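You operate a simulated robot arm through the tools that you are given. There is no shell and no other tool. Be economical: measure what you need, move in short steps, check, and stop when the job is done.

You are at the controls of a simulated two-armed robot. One attempt, no reset.

JOB
Pick up the cartridge marked "35" from the brown bench top with one hand, pass it to the other hand and put it on the steel bench top.

The check looks at the end state, three seconds after you hand in, the way a careful person would. Anything else that was tipped, shoved, dropped, spilled or broken makes it a failure.

ROBOT AND FRAMES
Two 7-joint arms with three-finger grippers on one trunk, on a base that drives. Base frame: it is fixed to the floor where the robot stands at the start and does not move with it; the origin is under the middle of the robot, x ahead of it, y to its left, z up; the surface under the hand at the start is at about z = 740. Units: mm, degrees, N and s.
The left shoulder is at the start at [30, 124, 983], the right one opposite. With the tool pointing down near the work surface each hand reaches from about 100 to 780 mm from the robot's upright axis, wherever it stands, measured 20 degrees to its own side. Places, roughly: steel bench top [-1000, -400, 700]. Payload 2.2 kg a hand.
The tool frame of a hand sits at the grasp point between the pads (the TCP): z along the fingers, y along the line on which they close. The tips reach 28 mm beyond it. The gripper opens to 102 mm. The gripper's body begins 71 mm behind the TCP.
Orientation is told as [roll, pitch, yaw] about the base's x, y, z axes, in that order, counted from this pose: with the fingers straight down and closing along the base's y, the tool's x points along the base's -x, its y along +y and its z along -z.

CONTROLS
- The arms move only by the tool servo_tool. It takes "left_steps", "right_steps" or both (then of equal length, played together; a hand with none holds still); each is one flat list of numbers, 6 for each row, row after row: the shift along the tool's x, y, z in mm, then the turn, a rotation vector about the tool's x, y, z in degrees. In form: [x, y, z, ax, ay, az, x, y, z, ax, ay, az, ...]. A call has 1 to 10 rows; each row shifts and turns the commanded pose from where the row before left it, along the tool's axes as they then stand. "left_gripper" and "right_gripper" are, for a hand that has rows, the closure, from 0 (fully open) to 1 (shut), set as the call begins (left out, the last holds). A row lasts 0.2 s, in which the tool goes at most 50 mm and 8.6 degrees; a call with a longer step from one row to the next is refused whole, and so is a gripper value outside its range. Where a pose cannot be reached the arm comes as near as it can. A force on the tool above 40 N (or 10 N above the force at the start of the call, whichever is more), or a blocked arm, ends the call early, and 0.2 s more pass. Each finger halts on what it meets, pressing with about 35 N; the grip force reading is that of the motor and also rises with nothing between the fingers. The clock runs only during rows and for 0.2 s after the last one: add rows that do not move to give the fingers time. The reply holds the time, the measured pose of the TCP, the force on the tool along the base axes, the opening and the grip force, in the units named above and with some noise, with the torque about the TCP (base axes, N m) and any sound that the robot's microphone picked up, and new pictures: "pictures" is both (left out), scene, wrist or none (wrist: the cameras of the hands that moved).
- Cameras (640 x 400 px; columns grow to the right, rows downward): "scene" is now at [13.8, -32.6, 1678.3]; the picture's right is [-0.59, -0.81, 0.00], its down [-0.75, 0.55, -0.36] and it looks along [0.29, -0.21, -0.93] (base axes); focal length 214 px, centre (320, 200). "left" rides on the left gripper at [72, 38, -86] in its tool frame; the picture's right is [-0.46, 0.89, 0.00], its down [-0.60, -0.32, -0.73] and it looks along [-0.65, -0.34, 0.68] (tool axes); focal length 256 px, centre (320, 200). "right" rides on the right gripper at [69, 44, -86] in its tool frame; the picture's right is [-0.53, 0.85, 0.00], its down [-0.58, -0.36, -0.73] and it looks along [-0.62, -0.39, 0.68] (tool axes); focal length 256 px, centre (320, 200). There is no depth. A picture from a camera that has moved, and an enlarged one, comes with that camera's place and axes in the base frame and with its lens.
- move_column(by): slides the trunk up (or, below 0, down) by that many mm; the arms and the scene camera ride with it, the base frame stays. It gives what a move gives, with no picture.
- drive_base(legs): drives the robot by 1 to 6 legs, each [ahead, left, turn to the left] in mm, mm and degrees, along the robot's own axes; the way and the turn of a leg run together, so that a leg with both is an arc; at most 1500 mm and 180 degrees a leg. The arms and the cameras ride along, it lands a little off, and it stops where it bumps. It gives what a move gives, and a new picture of the scene camera.
- head_to(pan, tilt): turns the head with the scene camera to pan (to the left, within 143 degrees either way) and tilt (down, from -29 to 69), counted from straight ahead of the robot. It gives what a move gives, and a new picture of the scene camera.
- close_up(camera, box): a new picture of the part [left, top, right, bottom] of that camera's present view, enlarged. It takes no simulated time.
- close_job(): hands the job in; it is judged then, once.

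Work in short steps. Places have to be worked out from the pictures, the camera data and where the tool is seen: move nearer, look again, correct. Check each grasp and each placing, and mend what went wrong. You have 120 turns and 260 pictures in all, those below and enlarged ones among them. Open the grippers and draw the arms clear of the work before you hand the job in, unless the task says otherwise; then end with one line.

The tools are called as name(argument=value, ...) on one line, values as JSON. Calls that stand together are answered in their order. servo_tool: Moves the arms, as the interface text tells. Its arguments: {"type":"object","properties":{"left_steps":{"type":"array","items":{"type":"number"}},"left_gripper":{"type":"number"},"right_steps":{"type":"array","items":{"type":"number"}},"right_gripper":{"type":"number"},"pictures":{"type":"string","enum":["both","scene","wrist","none"]}},"required":[]} The other tools are called the same way: move_column (by) slides the trunk up or down; drive_base (legs) drives the base; head_to (pan, tilt) turns the head that bears the scene camera; close_up (camera, box) takes an enlarged picture of a part of a camera's view; close_job () hands the job in.

At the start:

```text
t: 0.0
left_ee_pos: [634.9, 209.2, 1064.7]
left_tool_rot: [-0.1, 0.0, 0.0]
left_contact_force: [0.0, -0.8, -0.2]
left_moment: [0.01, -0.01, 0.02]
left_width: 102.1
left_grip_force: 0.0
right_ee_pos: [412.1, -271.7, 1069.8]
right_tool_rot: [0.1, 0.0, 0.0]
right_contact_force: [1.1, -0.9, 0.3]
right_moment: [0.03, 0.0, 0.01]
right_width: 102.0
right_grip_force: 0.0
trunk travel left (down, up): [-225.0, 315.0]
robot x, y, heading: [2.0, 1.1, -0.1]
head pan, tilt: [-36.1, 68.8]
```

scene: 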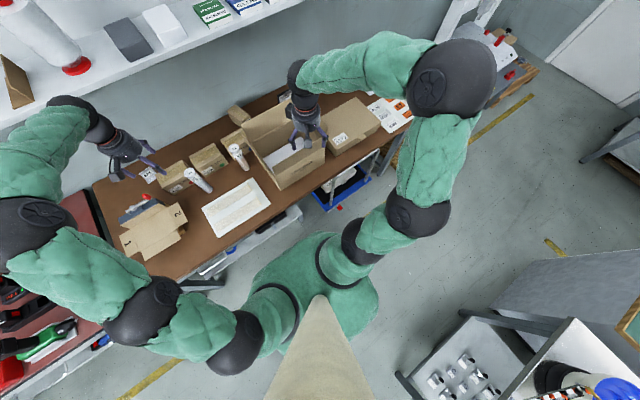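
right: 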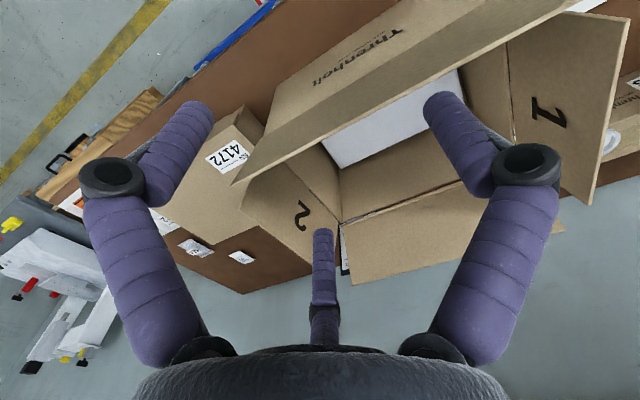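
left: 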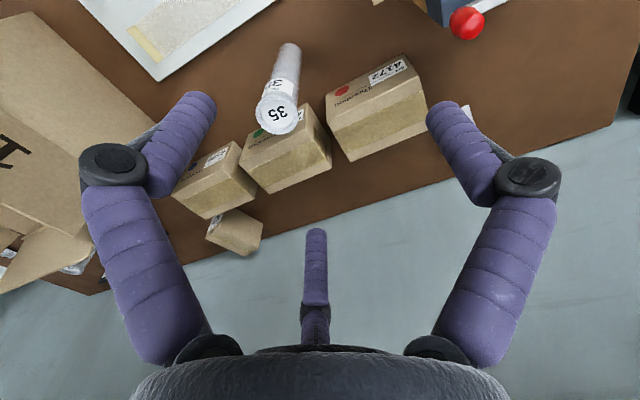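

The pictures show two cartridge-like tubes on the bench, one marked 35 as seen by the left wrist. I enlarge to tell them apart.

close_up(camera="scene", box=[140, 120, 300, 220])

close_up(camera="left", box=[160, 20, 480, 220])

```text
4.00 times, centred on (220, 170) of scene
camera zoom: at [13.8, -32.6, 1678.3], right [-0.59, -0.81, 0.0], down [-0.75, 0.55, -0.36], along [0.29, -0.21, -0.93], focal length 858 px, centre (720, 320)
```

zoom: 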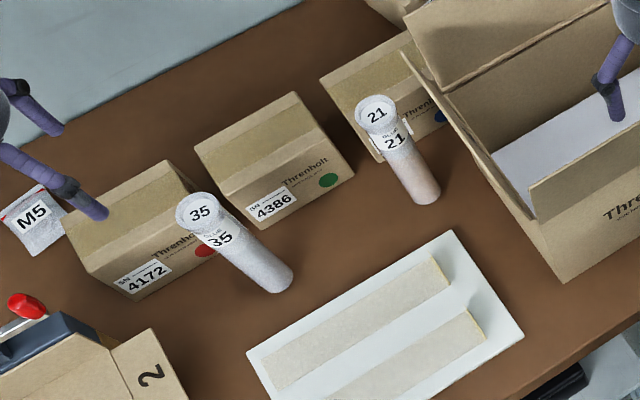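

```text
2.00 times, centred on (320, 120) of left
camera zoom: at [565.0, 246.4, 1150.6], right [0.46, 0.89, 0.0], down [0.6, -0.32, 0.73], along [0.65, -0.34, -0.68], focal length 512 px, centre (320, 360)
```

zoom: 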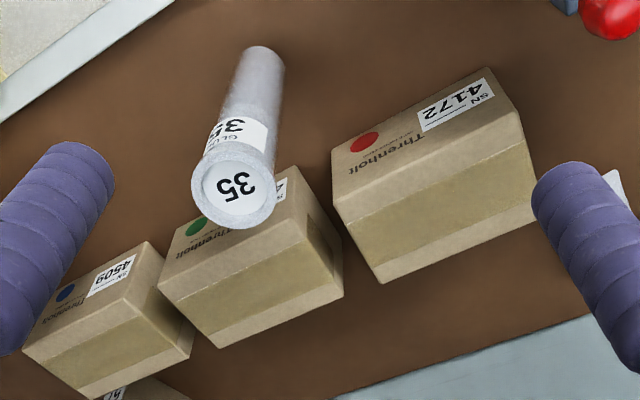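

Cartridge 35 stands upright at about (660, 151), z 740–914, with a wider collar at the top. I plan to grip it with the left hand tilted from the near-left side, so I first turn the left hand high in the air.

servo_tool(left_steps=[0, 0, 0, 0, 0, 7.5, 0, 0, 0, 0, 0, 7.5, 0, 0, 0, 0, 0, 7.5, 0, 0, 0, 0, 0, 7.5, 0, 0, 0, 0, 0, 7.5, 0, 0, 0, 0, 0, 7.5, 0, 0, 0, 0, -7.5, 0, 0, 0, 0, 0, -7.5, 0, 0, 0, 0, 0, -7.5, 0, 0, 0, 0, 0, -7.5, 0], pictures="both")

```text
t: 2.2
left_ee_pos: [636.7, 210.7, 1064.6]
left_tool_rot: [0.2, -30.0, -45.0]
left_contact_force: [0.2, 0.8, 0.6]
left_moment: [0.02, 0.0, 0.01]
left_width: 101.9
left_grip_force: 0.0
right_ee_pos: [411.8, -271.7, 1069.6]
right_tool_rot: [0.0, 0.0, 0.0]
right_contact_force: [0.0, -0.2, -0.6]
right_moment: [0.02, 0.0, 0.0]
right_width: 101.8
right_grip_force: 0.1
trunk travel left (down, up): [-225.0, 315.0]
robot x, y, heading: [1.5, 0.1, -0.0]
head pan, tilt: [-36.1, 68.8]
camera scene: at [13.5, -32.3, 1678.3], right [-0.59, -0.81, 0.0], down [-0.75, 0.55, -0.36], along [0.29, -0.21, -0.93], focal length 214 px, centre (320, 200)
camera left: at [589.6, 310.9, 1103.2], right [0.91, 0.34, 0.23], down [-0.12, -0.34, 0.94], along [0.4, -0.88, -0.27], focal length 256 px, centre (320, 200)
```

scene: 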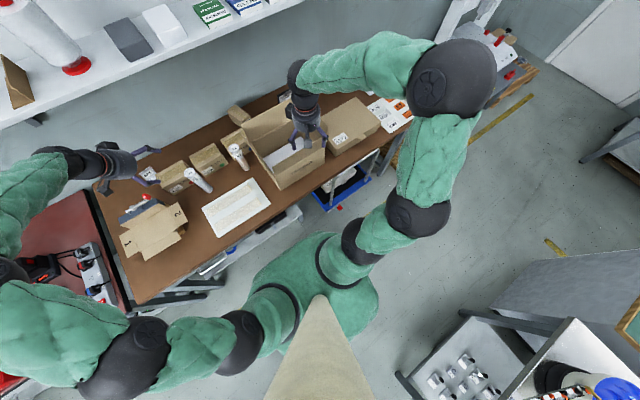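
left: 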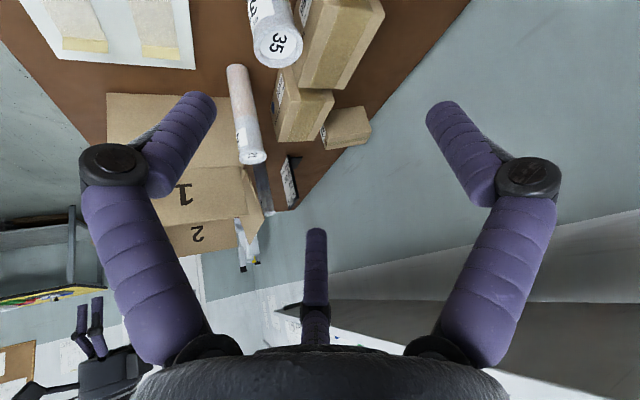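

The turn works. I finish the tilt to 60° and go down to a stand-off about 130 mm from the cartridge.

servo_tool(left_steps=[0, 0, 0, 0, -7.5, 0, 0, 0, 0, 0, -7.5, 0, 0, 0, 0, 0, -7.5, 0, 0, 0, 0, 0, -7.5, 0, 23.3, -4.3, 3, 0, 0, 0, 23.3, -4.3, 3, 0, 0, 0, 23.3, -4.3, 3, 0, 0, 0, 23.3, -4.3, 3, 0, 0, 0, 23.3, -4.3, 3, 0, 0, 0, 23.3, -4.3, 3, 0, 0, 0], left_gripper=0)

```text
t: 4.4
left_ee_pos: [579.6, 229.9, 933.9]
left_tool_rot: [0.2, -60.1, -45.2]
left_contact_force: [0.6, -0.1, 0.0]
left_moment: [-0.01, 0.0, 0.0]
left_width: 102.0
left_grip_force: 0.0
right_ee_pos: [411.8, -271.6, 1071.3]
right_tool_rot: [0.1, 0.0, 0.0]
right_contact_force: [-0.2, 0.9, 0.2]
right_moment: [0.01, -0.02, -0.04]
right_width: 102.2
right_grip_force: 0.0
trunk travel left (down, up): [-225.0, 315.0]
robot x, y, heading: [-1.6, -1.9, 0.3]
head pan, tilt: [-36.1, 68.8]
camera scene: at [13.7, -32.5, 1678.3], right [-0.59, -0.81, 0.0], down [-0.75, 0.55, -0.36], along [0.29, -0.21, -0.93], focal length 214 px, centre (320, 200)
camera left: at [528.6, 335.5, 914.2], right [0.79, 0.46, 0.4], down [-0.46, 0.01, 0.89], along [0.41, -0.89, 0.22], focal length 256 px, centre (320, 200)
```

scene: 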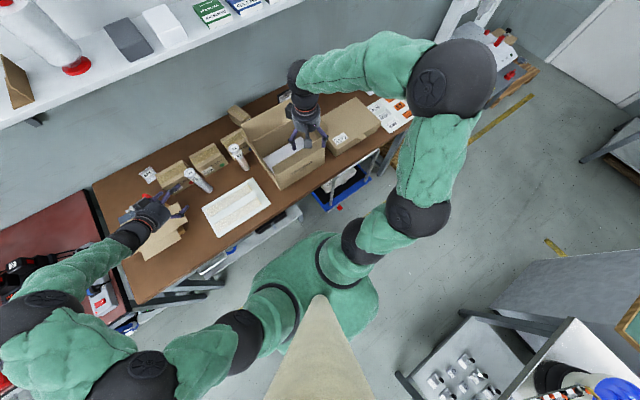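
left: 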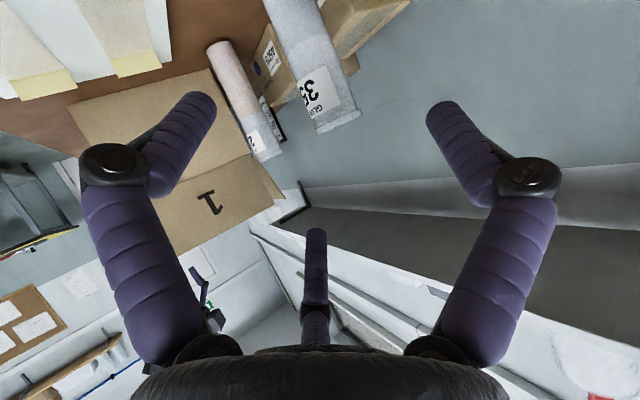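

The cartridge still checks at (658, 151), top about 909. Before advancing I check how the hand stands over the open carton.

close_up(camera="scene", box=[80, 150, 240, 270])

```text
3.33 times, centred on (160, 210) of scene
camera zoom: at [13.7, -32.5, 1678.3], right [-0.59, -0.81, 0.0], down [-0.75, 0.55, -0.36], along [0.29, -0.21, -0.93], focal length 715 px, centre (853, 167)
```

zoom: 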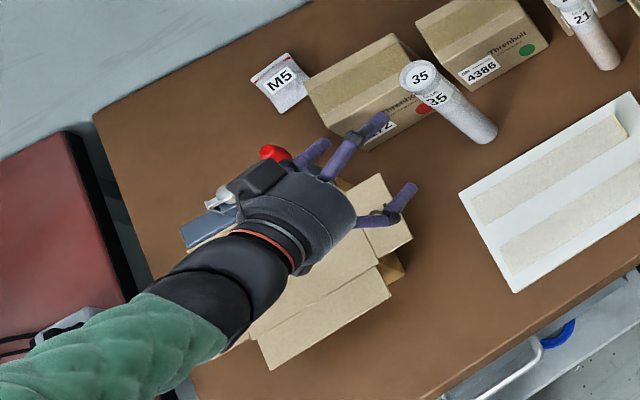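

The carton's flaps lie just under the hand's path, and I don't know their height. I swing the hand to point straight ahead, so it comes in over clear bench from the robot's side.

servo_tool(left_steps=[0, 0, 0, -6.5, 0, -3.75, 0, 0, 0, -6.5, 0, -3.75, 0, 0, 0, -6.5, 0, -3.75, 0, 0, 0, -6.5, 0, -3.75, 0, 0, 0, -6.5, 0, -3.75, 0, 0, 0, -6.5, 0, -3.75, 6.6, -26.3, -15.4, 0, 0, 0, 6.6, -26.3, -15.4, 0, 0, 0, 6.6, -26.3, -15.4, 0, 0, 0])

```text
t: 6.4
left_ee_pos: [546.0, 195.4, 964.5]
left_tool_rot: [-13.2, -50.5, 5.8]
left_contact_force: [-0.2, 0.9, 0.6]
left_moment: [0.02, -0.02, 0.01]
left_width: 102.2
left_grip_force: 0.0
left hand out of reach, approached as far as the arm can: row 5, 6, 7, 9
right_ee_pos: [410.4, -271.9, 1071.1]
right_tool_rot: [0.0, 0.0, 0.0]
right_contact_force: [-0.3, 0.6, 0.2]
right_moment: [0.0, 0.01, 0.0]
right_width: 101.9
right_grip_force: 0.0
trunk travel left (down, up): [-225.0, 315.0]
robot x, y, heading: [-0.2, 2.2, -0.0]
head pan, tilt: [-36.1, 68.8]
camera scene: at [12.9, -32.4, 1678.3], right [-0.59, -0.81, 0.0], down [-0.75, 0.55, -0.36], along [0.29, -0.21, -0.93], focal length 214 px, centre (320, 200)
camera left: at [437.8, 241.8, 957.3], right [0.36, 0.9, 0.23], down [-0.2, -0.16, 0.97], along [0.91, -0.4, 0.12], focal length 256 px, centre (320, 200)
```

scene: 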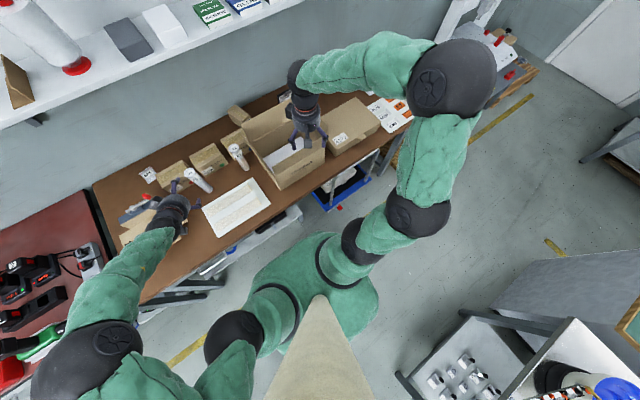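
left: 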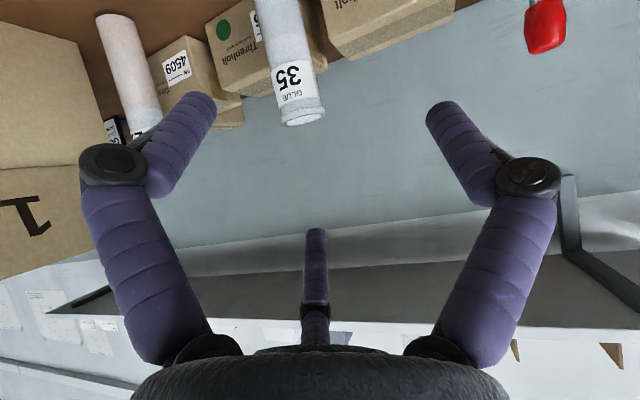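

The wrist met a joint limit in this cramped pose. I ease the tilt to 45° and reach a little further forward to see whether the arm recovers the pose.

servo_tool(left_steps=[0, 0, 0, 0, 7.5, 0, 0, 0, 0, 0, 7.5, 0, -17.7, 0, 24.8, 0, 0, 0, -17.7, 0, 24.8, 0, 0, 0, 0, 0, 0, 0, 0, 0])

```text
t: 7.6
left_ee_pos: [602.2, 191.1, 945.9]
left_tool_rot: [-9.7, -35.8, 1.5]
left_contact_force: [0.1, 0.0, -0.3]
left_moment: [-0.02, -0.01, 0.03]
left_width: 101.8
left_grip_force: 0.0
right_ee_pos: [411.3, -272.8, 1071.1]
right_tool_rot: [0.0, 0.0, 0.0]
right_contact_force: [-0.3, -0.1, -1.0]
right_moment: [0.01, -0.04, -0.01]
right_width: 102.0
right_grip_force: 0.1
trunk travel left (down, up): [-225.0, 315.0]
robot x, y, heading: [-0.8, 3.1, -0.1]
head pan, tilt: [-36.1, 68.8]
camera scene: at [12.6, -32.8, 1678.3], right [-0.59, -0.81, 0.0], down [-0.75, 0.55, -0.36], along [0.29, -0.21, -0.93], focal length 214 px, centre (320, 200)
camera left: at [497.4, 239.3, 967.4], right [0.44, 0.89, 0.15], down [0.04, -0.19, 0.98], along [0.9, -0.42, -0.12], focal length 256 px, centre (320, 200)
```

scene: 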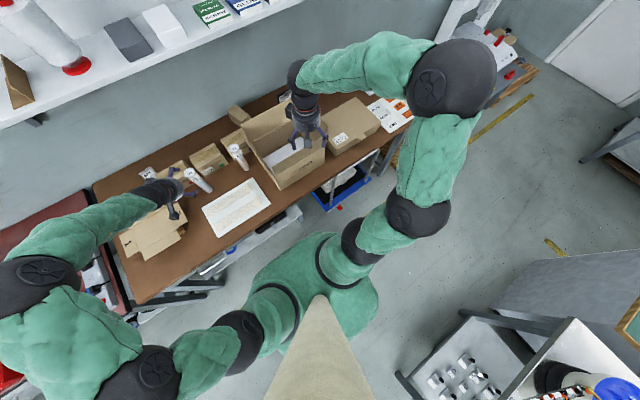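
left: 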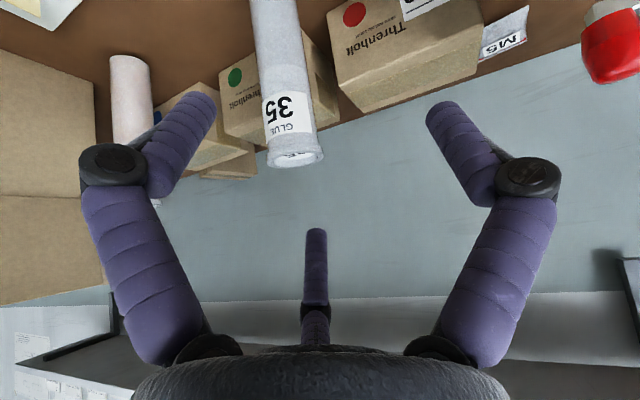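

The arm now follows, pointing about 16° to the right with the closing line slightly rolled. I level the closing line, set the tilt to about 50° and move to 75 mm short of the grasp.

servo_tool(left_steps=[0, 0, 0, 0, 0, 6.6, 0, 0, 0, 0, 0, 6.6, 0, 0, 0, 0, -6.5, 0, 0, 0, 0, 0, -6.5, 0, 11.5, -11.3, 12.6, 0, 0, 0, 11.5, -11.3, 12.6, 0, 0, 0, 0, 0, 0, 0, 0, 0])

```text
t: 9.2
left_ee_pos: [603.6, 171.2, 918.7]
left_tool_rot: [-0.2, -49.9, -14.8]
left_contact_force: [0.1, -0.1, -0.1]
left_moment: [-0.03, 0.02, 0.01]
left_width: 102.2
left_grip_force: 0.0
left hand out of reach, approached as far as the arm can: row 5
right_ee_pos: [411.5, -273.1, 1070.8]
right_tool_rot: [0.1, -0.1, 0.0]
right_contact_force: [0.3, 0.9, -0.1]
right_moment: [-0.03, 0.0, 0.01]
right_width: 102.1
right_grip_force: 0.0
trunk travel left (down, up): [-225.0, 315.0]
robot x, y, heading: [-0.3, 1.3, 0.0]
head pan, tilt: [-36.1, 68.8]
camera scene: at [13.0, -32.2, 1678.3], right [-0.59, -0.81, 0.0], down [-0.75, 0.55, -0.36], along [0.29, -0.21, -0.93], focal length 214 px, centre (320, 200)
camera left: at [504.7, 236.4, 919.2], right [0.52, 0.78, 0.35], down [-0.25, -0.26, 0.93], along [0.82, -0.57, 0.06], focal length 256 px, centre (320, 200)
```

scene: 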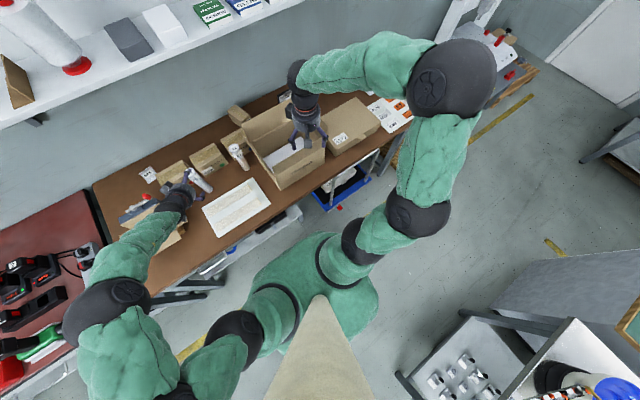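
left: 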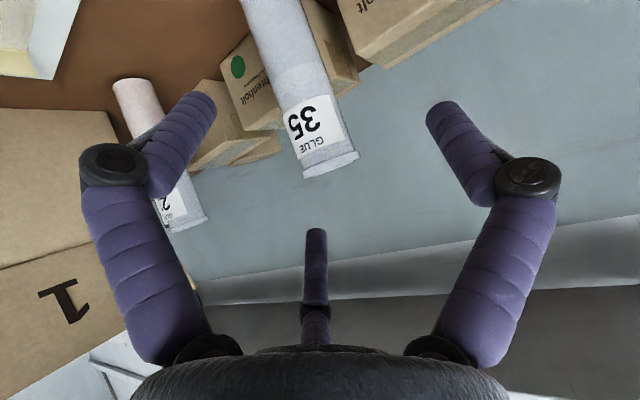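

The view confirms the cartridge at (658, 150) with its top at about 911. I advance along the fingers so that they straddle the body below the collar.

servo_tool(left_steps=[3, -2.7, 10, 0, 0, 0, 3, -2.7, 10, 0, 0, 0, 0, 0, 19, 0, 0, 0, 0, 0, 19, 0, 0, 0, 0, 0, 18, 0, 0, 0, 0, 0, 0, 0, 0, 0])

```text
t: 10.6
left_ee_pos: [655.0, 154.2, 867.0]
left_tool_rot: [-0.1, -49.8, -14.6]
left_contact_force: [0.0, 0.9, -0.1]
left_moment: [-0.03, -0.04, -0.02]
left_width: 102.1
left_grip_force: 0.1
left hand out of reach, approached as far as the arm can: row 2
right_ee_pos: [412.1, -272.6, 1070.5]
right_tool_rot: [-0.1, 0.0, -0.1]
right_contact_force: [-0.3, -0.2, 0.0]
right_moment: [0.02, -0.02, -0.01]
right_width: 102.3
right_grip_force: 0.0
trunk travel left (down, up): [-225.0, 315.0]
robot x, y, heading: [0.3, 1.4, 0.1]
head pan, tilt: [-36.1, 68.8]
camera scene: at [13.3, -32.6, 1678.3], right [-0.59, -0.81, 0.0], down [-0.75, 0.55, -0.36], along [0.29, -0.21, -0.93], focal length 214 px, centre (320, 200)
camera left: at [556.7, 219.1, 867.4], right [0.52, 0.78, 0.35], down [-0.24, -0.26, 0.93], along [0.82, -0.57, 0.06], focal length 256 px, centre (320, 200)
```

scene: 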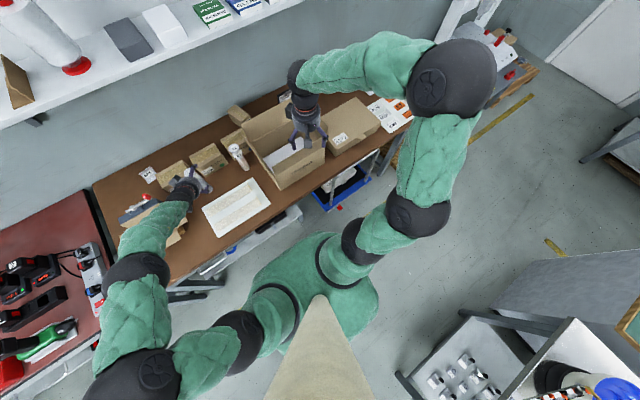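
left: 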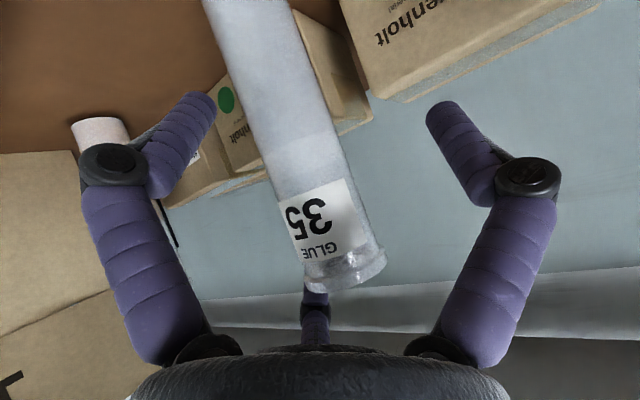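

The cartridge axis runs through the grasp point in the wrist view, collar clear of the palm. I close the left gripper.

servo_tool(left_steps=[0, 0, 0, 0, 0, 0, 0, 0, 0, 0, 0, 0, 0, 0, 0, 0, 0, 0, 0, 0, 0, 0, 0, 0, 0, 0, 0, 0, 0, 0], left_gripper=1, pictures="wrist")

```text
t: 11.8
left_ee_pos: [654.2, 154.4, 865.5]
left_tool_rot: [-0.1, -49.9, -14.7]
left_contact_force: [-0.5, 1.0, 0.2]
left_moment: [0.03, 0.08, 0.01]
left_width: 51.9
left_grip_force: 35.2
right_ee_pos: [412.1, -272.1, 1070.6]
right_tool_rot: [0.0, 0.1, 0.0]
right_contact_force: [-0.1, 0.4, 0.4]
right_moment: [-0.03, 0.0, 0.03]
right_width: 102.1
right_grip_force: 0.1
trunk travel left (down, up): [-225.0, 315.0]
robot x, y, heading: [-2.4, 3.2, -0.2]
head pan, tilt: [-36.1, 68.8]
camera left: at [556.8, 219.1, 867.3], right [0.52, 0.78, 0.35], down [-0.24, -0.26, 0.93], along [0.82, -0.57, 0.06], focal length 256 px, centre (320, 200)
```

left: 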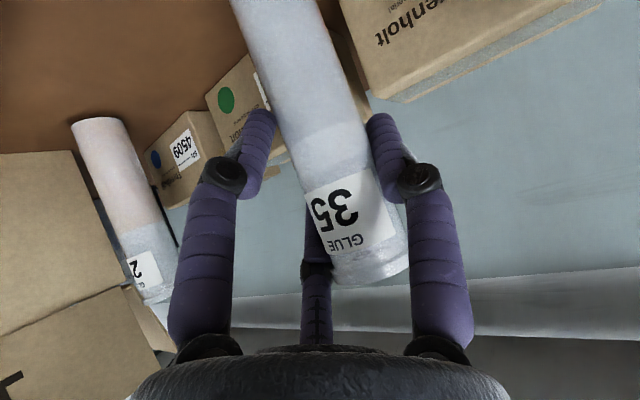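

Gripped at 52 mm width, 35 N. I lift straight up by about 60 mm and look.

servo_tool(left_steps=[-7.7, 0, -6.4, 0, 0, 0, -15.3, 0, -12.9, 0, 0, 0, -15.3, 0, -12.9, 0, 0, 0, -7.7, 0, -6.4, 0, 0, 0, 0, 0, 0, 0, 0, 0])

```text
t: 13.0
left_ee_pos: [656.4, 155.3, 927.9]
left_tool_rot: [-0.1, -49.9, -14.6]
left_contact_force: [0.2, 0.8, -0.9]
left_moment: [0.0, 0.0, -0.04]
left_width: 51.8
left_grip_force: 35.4
right_ee_pos: [412.7, -271.9, 1071.0]
right_tool_rot: [0.0, -0.1, 0.0]
right_contact_force: [0.0, 0.8, -0.4]
right_moment: [0.0, 0.0, 0.01]
right_width: 102.2
right_grip_force: 0.1
trunk travel left (down, up): [-225.0, 315.0]
robot x, y, heading: [-0.5, -1.2, 0.3]
head pan, tilt: [-36.1, 68.8]
camera scene: at [13.9, -32.6, 1678.3], right [-0.59, -0.81, 0.0], down [-0.75, 0.55, -0.36], along [0.29, -0.21, -0.93], focal length 214 px, centre (320, 200)
camera left: at [557.0, 218.9, 927.6], right [0.51, 0.78, 0.36], down [-0.24, -0.26, 0.93], along [0.82, -0.57, 0.06], focal length 256 px, centre (320, 200)
```

scene: 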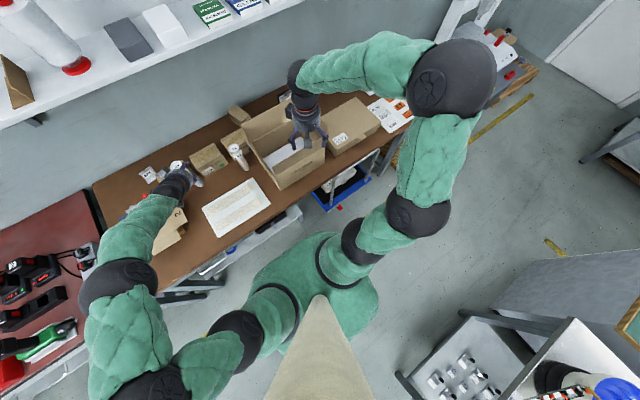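
left: 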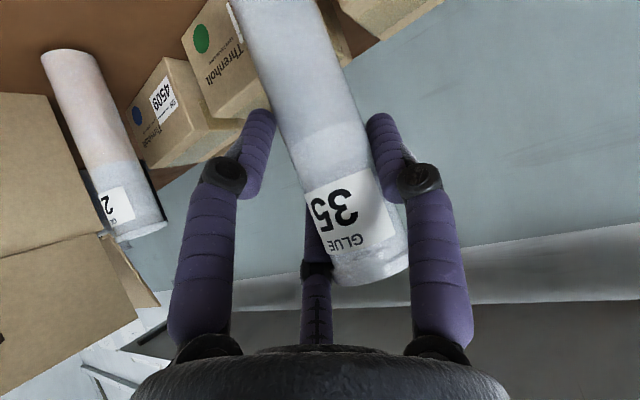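

Held well. The grip is high on the body, which leaves too little room for the second hand above it, so I set it back on the same spot and re-grip about 38 mm lower.

servo_tool(left_steps=[15.3, 0, 12.9, 0, 0, 0, 15.3, 0, 12.9, 0, 0, 0, 11.5, 0, 9.6, 0, 0, 0, 3.8, 0, 3.2, 0, 0, 0, 1.3, 0, 1.1, 0, 0, 0, 0, 0, 0, 0, 0, 0], pictures="wrist")

close_up(camera="scene", box=[100, 140, 260, 260])

```text
t: 14.4
left_ee_pos: [655.7, 153.4, 867.8]
left_tool_rot: [0.0, -49.9, -14.7]
left_contact_force: [-2.3, 0.7, 8.2]
left_moment: [0.26, 0.27, 0.06]
left_width: 51.5
left_grip_force: 34.8
right_ee_pos: [411.6, -271.9, 1070.7]
right_tool_rot: [0.0, 0.0, -0.1]
right_contact_force: [-1.0, -0.5, -0.5]
right_moment: [-0.01, -0.02, -0.02]
right_width: 101.8
right_grip_force: 0.1
trunk travel left (down, up): [-225.0, 315.0]
robot x, y, heading: [0.3, 1.7, -0.1]
head pan, tilt: [-36.1, 68.8]
camera left: at [557.2, 219.7, 866.9], right [0.51, 0.78, 0.36], down [-0.25, -0.26, 0.93], along [0.82, -0.57, 0.06], focal length 256 px, centre (320, 200)
```

left: 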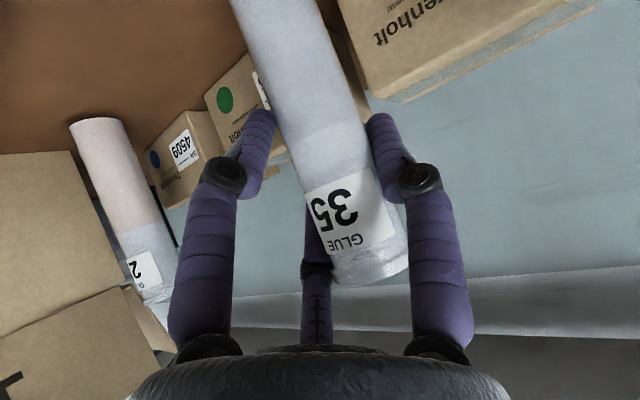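

```text
3.33 times, centred on (180, 200) of scene
camera zoom: at [12.6, -32.8, 1678.4], right [-0.59, -0.81, 0.0], down [-0.75, 0.55, -0.36], along [0.29, -0.21, -0.93], focal length 715 px, centre (787, 200)
```

zoom: 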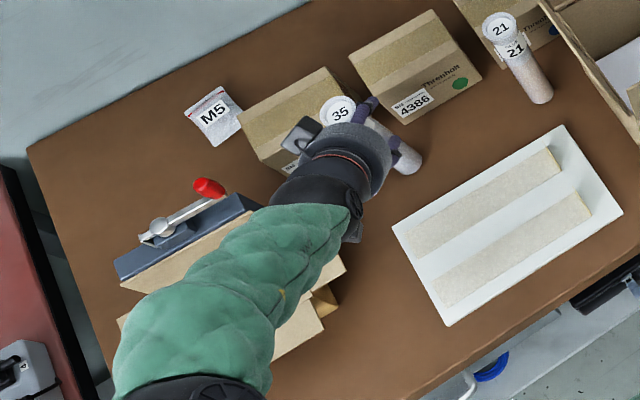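

It stands on the bench again (8 N upward). I open and slide the hand straight down 38 mm.

servo_tool(left_steps=[0, 0, 0, 0, 0, 0, 0, 0, 0, 0, 0, 0, 0, 0, 0, 0, 0, 0, 9.7, 0, 8.1, 0, 0, 0, 9.7, 0, 8.1, 0, 0, 0, 9.7, 0, 8.1, 0, 0, 0, 0, 0, 0, 0, 0, 0], left_gripper=0)

```text
t: 16.0
left_ee_pos: [655.7, 155.1, 827.1]
left_tool_rot: [-0.6, -49.8, -14.5]
left_contact_force: [0.3, 0.1, -0.3]
left_moment: [0.01, 0.01, 0.0]
left_width: 101.9
left_grip_force: 0.0
right_ee_pos: [411.7, -272.6, 1071.3]
right_tool_rot: [0.1, 0.0, 0.0]
right_contact_force: [0.4, 0.1, -0.2]
right_moment: [0.0, 0.01, 0.02]
right_width: 102.1
right_grip_force: 0.0
trunk travel left (down, up): [-225.0, 315.0]
robot x, y, heading: [-3.4, 1.6, 0.3]
head pan, tilt: [-36.1, 68.8]
camera scene: at [13.5, -32.7, 1678.3], right [-0.59, -0.81, 0.0], down [-0.75, 0.55, -0.36], along [0.29, -0.21, -0.93], focal length 214 px, centre (320, 200)
camera left: at [557.7, 219.9, 827.7], right [0.52, 0.78, 0.35], down [-0.24, -0.26, 0.94], along [0.82, -0.57, 0.06], focal length 256 px, centre (320, 200)
```

scene: 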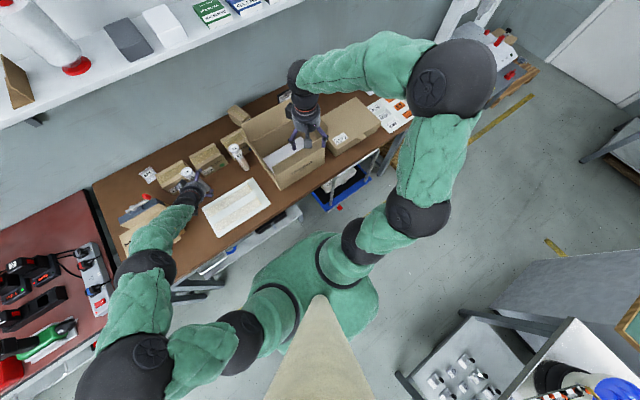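
left: 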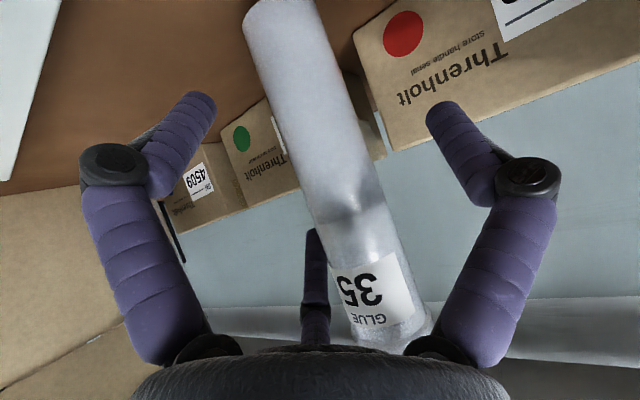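

The cartridge still stands and nothing touches. I close at the lower grip and lift.

servo_tool(left_steps=[0, 0, 0, 0, 0, 0, 0, 0, 0, 0, 0, 0, 0, 0, 0, 0, 0, 0, 0, 0, 0, 0, 0, 0, -7.7, 0, -6.4, 0, 0, 0, -15.3, 0, -12.9, 0, 0, 0, -15.3, 0, -12.9, 0, 0, 0, -15.3, 0, -12.9, 0, 0, 0, -7.7, 0, -6.4, 0, 0, 0, 0, 0, 0, 0, 0, 0], left_gripper=1)

```text
t: 18.2
left_ee_pos: [653.6, 155.0, 907.6]
left_tool_rot: [0.0, -49.9, -14.7]
left_contact_force: [0.5, -1.2, -1.1]
left_moment: [-0.01, 0.02, -0.01]
left_width: 49.6
left_grip_force: 35.5
right_ee_pos: [412.2, -272.8, 1070.3]
right_tool_rot: [-0.1, 0.0, 0.0]
right_contact_force: [-0.8, 0.3, 0.6]
right_moment: [0.03, -0.03, 0.0]
right_width: 102.0
right_grip_force: 0.0
trunk travel left (down, up): [-225.0, 315.0]
robot x, y, heading: [-1.8, -0.9, -0.2]
head pan, tilt: [-36.1, 68.8]
camera scene: at [13.9, -32.6, 1678.3], right [-0.59, -0.81, 0.0], down [-0.75, 0.55, -0.36], along [0.29, -0.21, -0.93], focal length 214 px, centre (320, 200)
camera left: at [555.8, 220.7, 907.5], right [0.51, 0.78, 0.36], down [-0.24, -0.26, 0.93], along [0.82, -0.57, 0.06], focal length 256 px, centre (320, 200)
```

scene: 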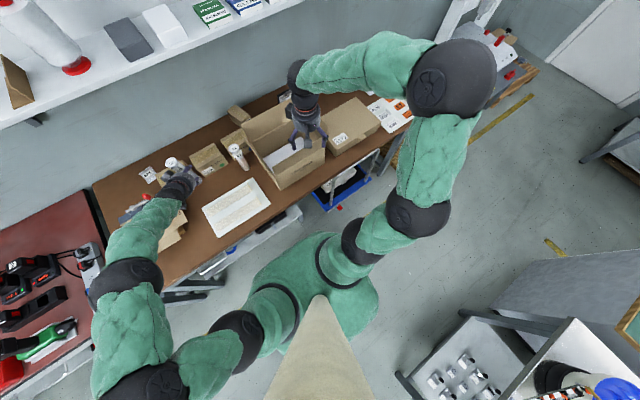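
left: 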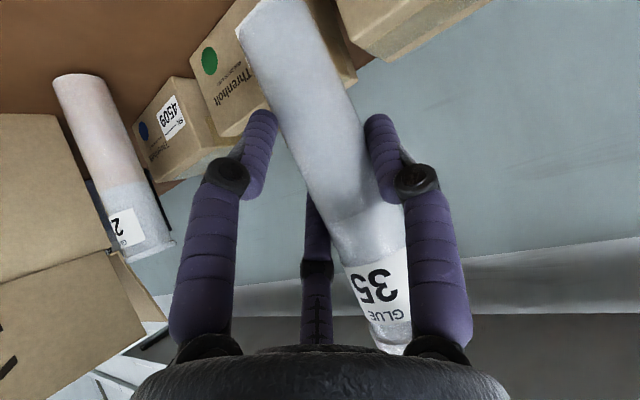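

Holding at 49.6 mm. I raise it another 100 mm, then swing the hand to point toward the robot's right, to give the right hand room above.

servo_tool(left_steps=[-19.2, 0, -16.1, 0, 0, 0, -19.2, 0, -16.1, 0, 0, 0, -19.2, 0, -16.1, 0, 0, 0, -19.2, 0, -16.1, 0, 0, 0, 0, 0, 0, 5.75, 0, 4.8, 0, 0, 0, 5.75, 0, 4.8, 0, 0, 0, 5.75, 0, 4.8, 0, 0, 0, 5.75, 0, 4.8, 0, 0, 0, 0, 0, 0])

```text
t: 20.2
left_ee_pos: [653.7, 153.0, 1008.3]
left_tool_rot: [-0.3, -49.9, -44.6]
left_contact_force: [-0.2, 0.6, -0.5]
left_moment: [0.0, 0.02, 0.01]
left_width: 49.4
left_grip_force: 34.8
right_ee_pos: [411.3, -272.1, 1070.6]
right_tool_rot: [0.0, 0.0, -0.1]
right_contact_force: [0.0, -1.1, 0.5]
right_moment: [0.01, -0.02, 0.03]
right_width: 102.2
right_grip_force: 0.1
trunk travel left (down, up): [-225.0, 315.0]
robot x, y, heading: [-1.3, -1.6, -0.2]
head pan, tilt: [-36.1, 68.8]
camera scene: at [13.5, -32.8, 1678.3], right [-0.59, -0.81, 0.0], down [-0.75, 0.55, -0.36], along [0.29, -0.21, -0.93], focal length 214 px, centre (320, 200)
camera left: at [601.6, 259.6, 1008.4], right [0.84, 0.42, 0.35], down [-0.34, -0.1, 0.93], along [0.43, -0.9, 0.06], focal length 256 px, centre (320, 200)
```

scene: 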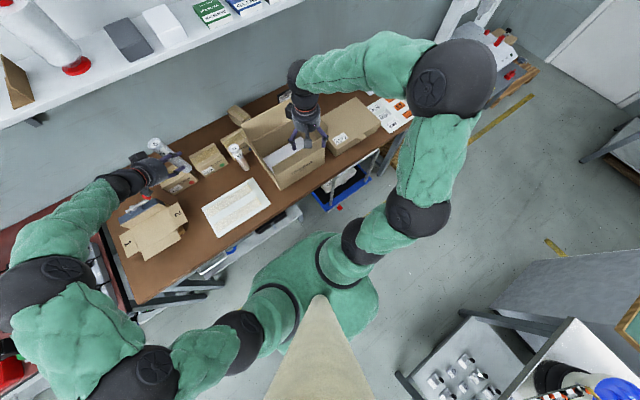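
left: 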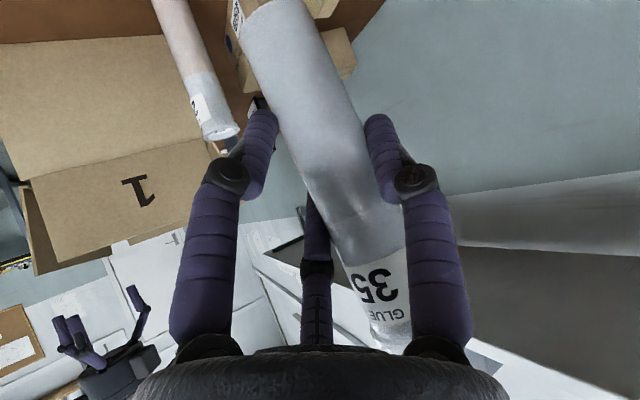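

Now I bring the left hand to the middle over clear bench, while the right hand goes up 70 mm and begins to yaw so that its camera points away from the left wrist.

servo_tool(left_steps=[-0.7, -27.9, 0.8, 0, 0, 0, -0.7, -27.9, 0.8, 0, 0, 0, -0.7, -27.9, 0.8, 0, 0, 0, -0.7, -27.9, 0.8, 0, 0, 0, -0.7, -27.9, 0.8, 0, 0, 0, -0.7, -27.9, 0.8, 0, 0, 0, 0, 0, 0, 0, 0, 0, 0, 0, 0, 0, 0, 0, 0, 0, 0, 0, 0, 0, 0, 0, 0, 0, 0, 0], right_steps=[0, 0, -35, 0, 0, 0, 0, 0, -35, 0, 0, 0, 0, 0, 0, 0, 0, -8.5, 0, 0, 0, 0, 0, -8.5, 0, 0, 0, 0, 0, -8.5, 0, 0, 0, 0, 0, -8.5, 0, 0, 0, 0, 0, -8.5, 0, 0, 0, 0, 0, -8.5, 0, 0, 0, 0, 0, -8.5, 0, 0, 0, 0, 0, -8.5])

```text
t: 22.4
left_ee_pos: [541.9, 29.8, 1007.8]
left_tool_rot: [-0.2, -49.9, -44.6]
left_contact_force: [0.2, 0.1, -1.1]
left_moment: [-0.01, 0.01, -0.03]
left_width: 49.3
left_grip_force: 35.4
right_ee_pos: [413.2, -271.9, 1140.2]
right_tool_rot: [0.0, 0.1, 68.2]
right_contact_force: [0.1, 1.5, -0.7]
right_moment: [0.05, 0.01, 0.0]
right_width: 102.1
right_grip_force: 0.0
trunk travel left (down, up): [-225.0, 315.0]
robot x, y, heading: [-0.4, 0.5, 0.1]
head pan, tilt: [-36.1, 68.8]
camera scene: at [13.7, -32.7, 1678.3], right [-0.59, -0.81, 0.0], down [-0.75, 0.55, -0.36], along [0.29, -0.21, -0.93], focal length 214 px, centre (320, 200)
camera right: at [346.7, -319.1, 1226.3], right [-0.59, 0.81, 0.0], down [0.55, 0.4, 0.73], along [0.59, 0.43, -0.68], focal length 256 px, centre (320, 200)
camera left: at [489.4, 134.9, 1007.6], right [0.84, 0.42, 0.35], down [-0.34, -0.1, 0.93], along [0.43, -0.9, 0.06], focal length 256 px, centre (320, 200)
```

scene: 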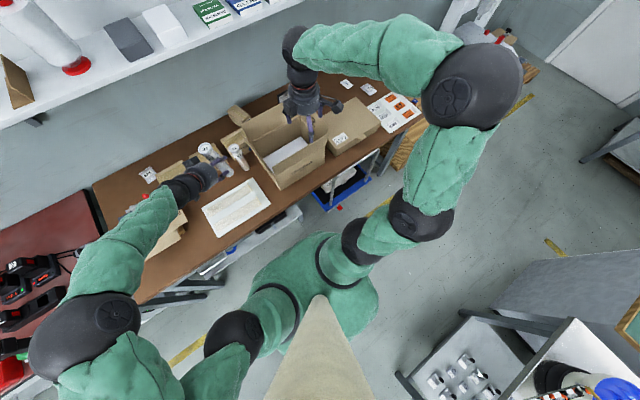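
right: 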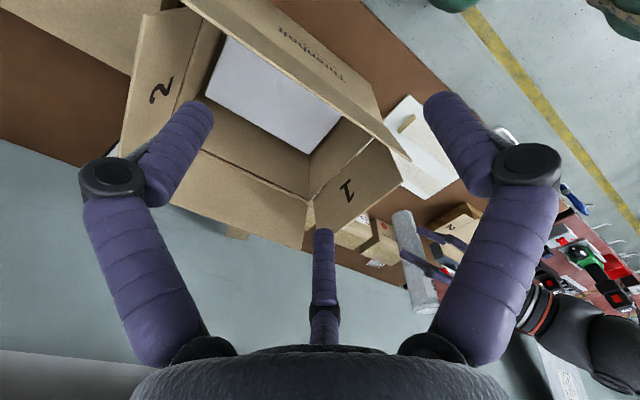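
left: 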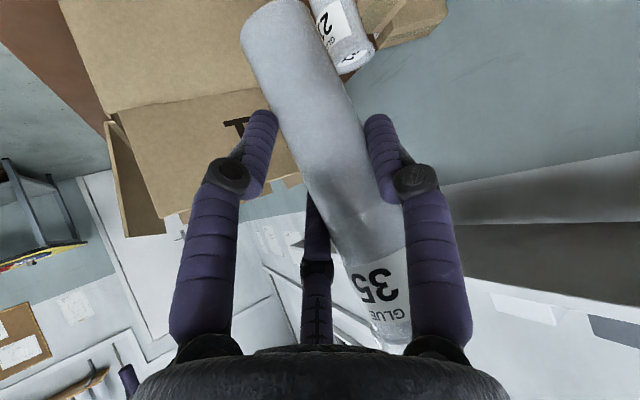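

Right hand view shows cartridge 35 held at the lower right. I finish the yaw to 90° and bring the right hand part of the way, above the cartridge's level.

servo_tool(right_steps=[0, 0, 0, 0, 0, -7.3, 0, 0, 0, 0, 0, -7.3, 0, 0, 0, 0, 0, -7.3, -34.4, -13.4, -4, 0, 0, 0, -34.4, -13.4, -4, 0, 0, 0, -34.4, -13.4, -4, 0, 0, 0, -34.4, -13.4, -4, 0, 0, 0, -34.4, -13.4, -4, 0, 0, 0, 0, 0, 0, 0, 0, 0])

```text
t: 24.4
left_ee_pos: [541.4, 29.0, 1006.1]
left_tool_rot: [-0.1, -49.9, -44.4]
left_contact_force: [0.2, -0.7, -2.0]
left_moment: [0.02, 0.0, 0.01]
left_width: 49.2
left_grip_force: 34.8
right_ee_pos: [478.3, -97.2, 1160.0]
right_tool_rot: [-0.1, -0.1, 89.9]
right_contact_force: [-0.8, -0.9, 1.0]
right_moment: [0.04, 0.0, 0.0]
right_width: 102.1
right_grip_force: 0.0
trunk travel left (down, up): [-225.0, 315.0]
robot x, y, heading: [0.7, -3.7, -0.1]
head pan, tilt: [-36.1, 68.8]
camera scene: at [13.3, -33.5, 1678.3], right [-0.59, -0.81, 0.0], down [-0.75, 0.55, -0.36], along [0.29, -0.21, -0.93], focal length 214 px, centre (320, 200)
camera right: at [434.3, -166.1, 1246.2], right [-0.84, 0.54, 0.0], down [0.37, 0.58, 0.73], along [0.39, 0.62, -0.68], focal length 256 px, centre (320, 200)
```

scene: 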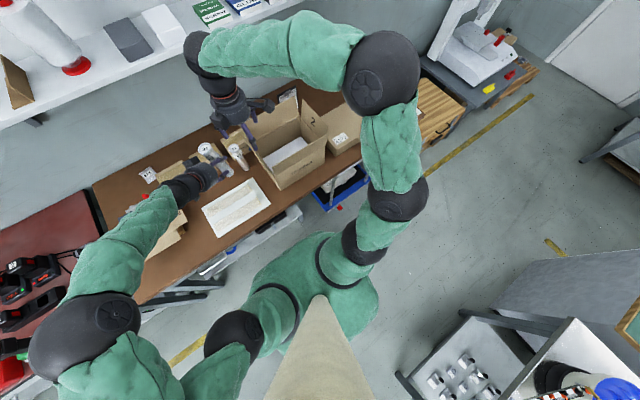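
right: 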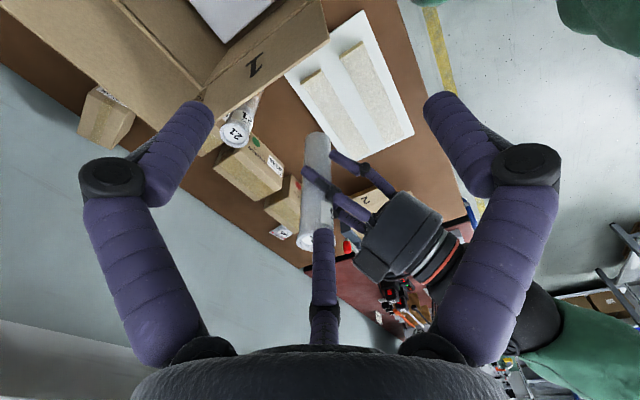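

There is a central stub in the palm ending about 29 mm behind the grasp point, so the top must stay below that. I move the right hand over the cartridge axis, (544, 27), still above its top.

servo_tool(right_steps=[-31, -16.4, 0, 0, 0, 0, -31, -16.4, 0, 0, 0, 0, -31, -16.4, 0, 0, 0, 0, -31, -16.4, 0, 0, 0, 0, 0, 0, 0, 0, 0, 0])

close_up(camera="scene", box=[140, 60, 300, 220])

```text
t: 25.6
left_ee_pos: [542.0, 28.8, 1007.3]
left_tool_rot: [-0.1, -50.0, -44.6]
left_contact_force: [0.3, 0.2, -2.1]
left_moment: [-0.01, 0.04, 0.01]
left_width: 49.0
left_grip_force: 34.8
right_ee_pos: [543.6, 23.8, 1162.2]
right_tool_rot: [0.1, -0.2, 89.9]
right_contact_force: [0.3, 0.7, -0.2]
right_moment: [-0.03, -0.03, -0.01]
right_width: 101.9
right_grip_force: 0.0
trunk travel left (down, up): [-225.0, 315.0]
robot x, y, heading: [-3.8, 1.1, 0.2]
head pan, tilt: [-36.1, 68.8]
camera scene: at [13.3, -33.3, 1678.3], right [-0.59, -0.81, 0.0], down [-0.75, 0.55, -0.36], along [0.29, -0.21, -0.93], focal length 214 px, centre (320, 200)
camera right: at [498.8, -43.9, 1247.5], right [-0.84, 0.54, 0.0], down [0.37, 0.57, 0.73], along [0.39, 0.62, -0.68], focal length 256 px, centre (320, 200)
```

scene: 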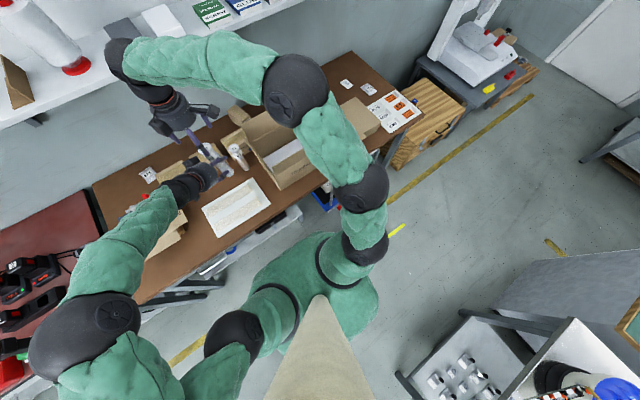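
right: 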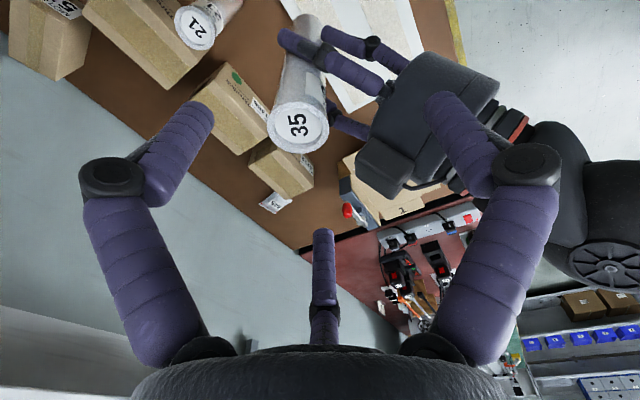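

```text
2.50 times, centred on (220, 140) of scene
camera zoom: at [13.3, -33.3, 1678.3], right [-0.59, -0.81, 0.0], down [-0.75, 0.55, -0.36], along [0.29, -0.21, -0.93], focal length 536 px, centre (570, 350)
```

zoom: 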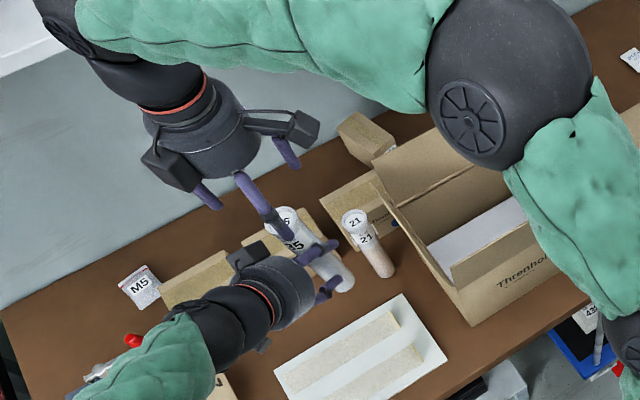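

Triangulating the top now gives (563, 30, 1086), not quite over my assumed axis. I enlarge to measure the cartridge's axis before descending.

close_up(camera="scene", box=[190, 130, 250, 180])

close_up(camera="right", box=[220, 0, 420, 170])

```text
8.00 times, centred on (220, 155) of scene
camera zoom: at [13.3, -33.3, 1678.3], right [-0.59, -0.81, 0.0], down [-0.75, 0.55, -0.36], along [0.29, -0.21, -0.93], focal length 1716 px, centre (1120, 560)
```

zoom: 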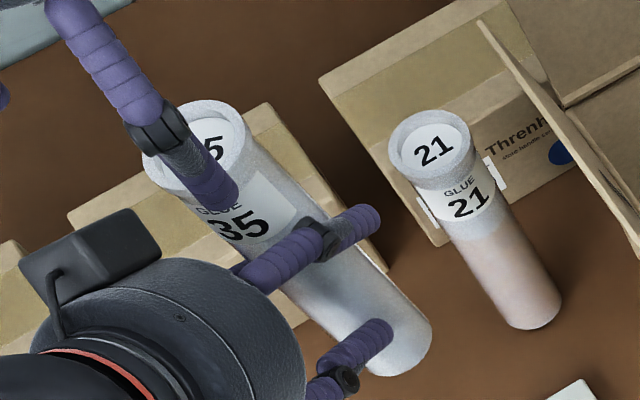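

```text
2.35 times, centred on (320, 85) of right
camera zoom: at [498.8, -43.9, 1247.5], right [-0.84, 0.54, 0.0], down [0.37, 0.57, 0.73], along [0.39, 0.62, -0.68], focal length 602 px, centre (320, 471)
```

zoom: 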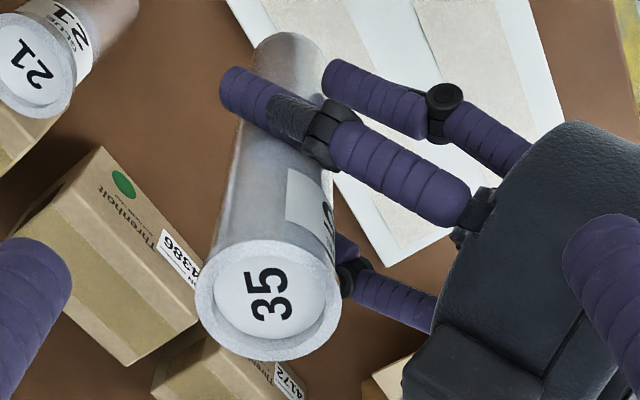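

The axis leans about 5° sideways; top near (564, 32, 1085). I level it by turning the left hand 4.5° about its heading, and shift the right hand over the axis, coming down to just above the top.

servo_tool(left_steps=[0, 0, 0, -1.45, 0, 1.7, 0, 0, 0, -1.45, 0, 1.7, 0, 0, 0, 0, 0, 0, 0, 0, 0, 0, 0, 0], right_steps=[-1.5, -8.2, 10, 0, 0, 0, -1.5, -8.2, 10, 0, 0, 0, 0, 0, 10, 0, 0, 0, 0, 0, 0, 0, 0, 0])

close_up(camera="scene", box=[190, 130, 250, 180])

```text
t: 26.6
left_ee_pos: [540.8, 29.9, 1007.5]
left_tool_rot: [6.8, -49.7, -49.8]
left_contact_force: [0.4, 0.1, -1.0]
left_moment: [0.03, 0.01, 0.0]
left_width: 48.8
left_grip_force: 34.6
right_ee_pos: [561.1, 27.1, 1130.8]
right_tool_rot: [0.0, 0.0, 89.9]
right_contact_force: [0.0, -0.6, 0.1]
right_moment: [0.01, 0.05, 0.02]
right_width: 102.0
right_grip_force: 0.1
trunk travel left (down, up): [-225.0, 315.0]
robot x, y, heading: [0.8, -1.9, 0.2]
head pan, tilt: [-36.1, 68.8]
camera scene: at [13.8, -32.5, 1678.3], right [-0.59, -0.81, 0.0], down [-0.75, 0.55, -0.36], along [0.29, -0.21, -0.93], focal length 214 px, centre (320, 200)
camera right: at [517.2, -41.6, 1216.3], right [-0.84, 0.54, 0.0], down [0.37, 0.58, 0.73], along [0.39, 0.62, -0.68], focal length 256 px, centre (320, 200)
camera left: at [488.8, 135.0, 1011.1], right [0.81, 0.4, 0.42], down [-0.39, -0.16, 0.91], along [0.43, -0.9, 0.03], focal length 256 px, centre (320, 200)
```

scene: 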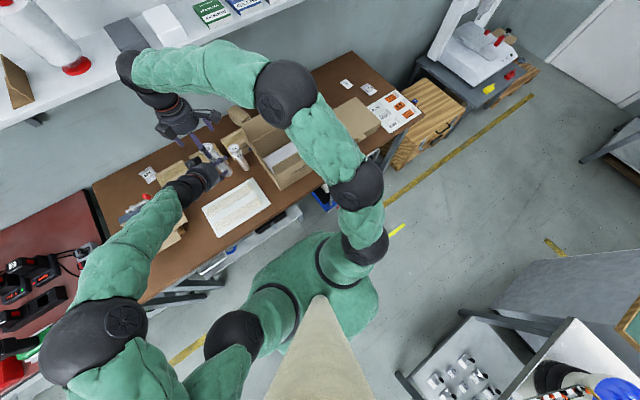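
right: 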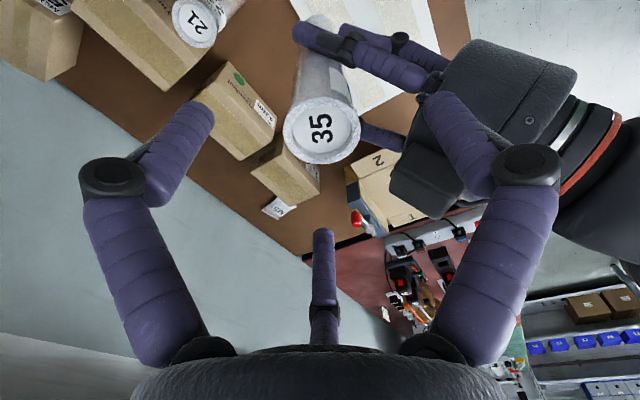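
left: 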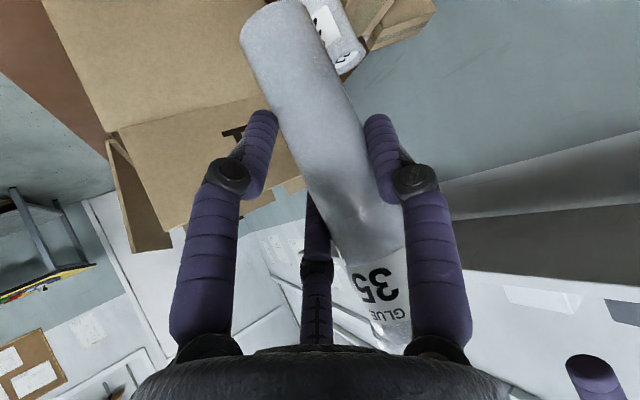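

```text
8.00 times, centred on (220, 155) of scene
camera zoom: at [13.8, -32.5, 1678.3], right [-0.59, -0.81, 0.0], down [-0.75, 0.55, -0.36], along [0.29, -0.21, -0.93], focal length 1716 px, centre (1120, 560)
```

zoom: 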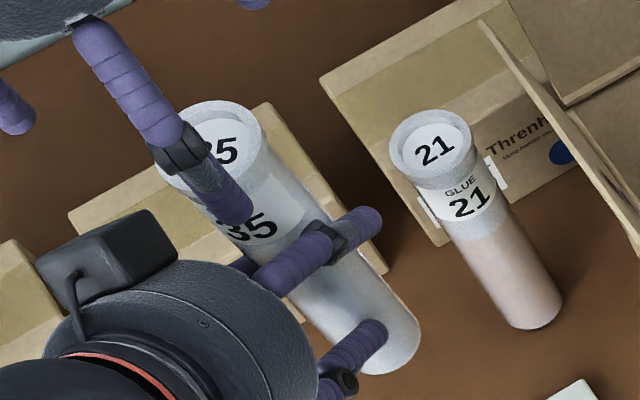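

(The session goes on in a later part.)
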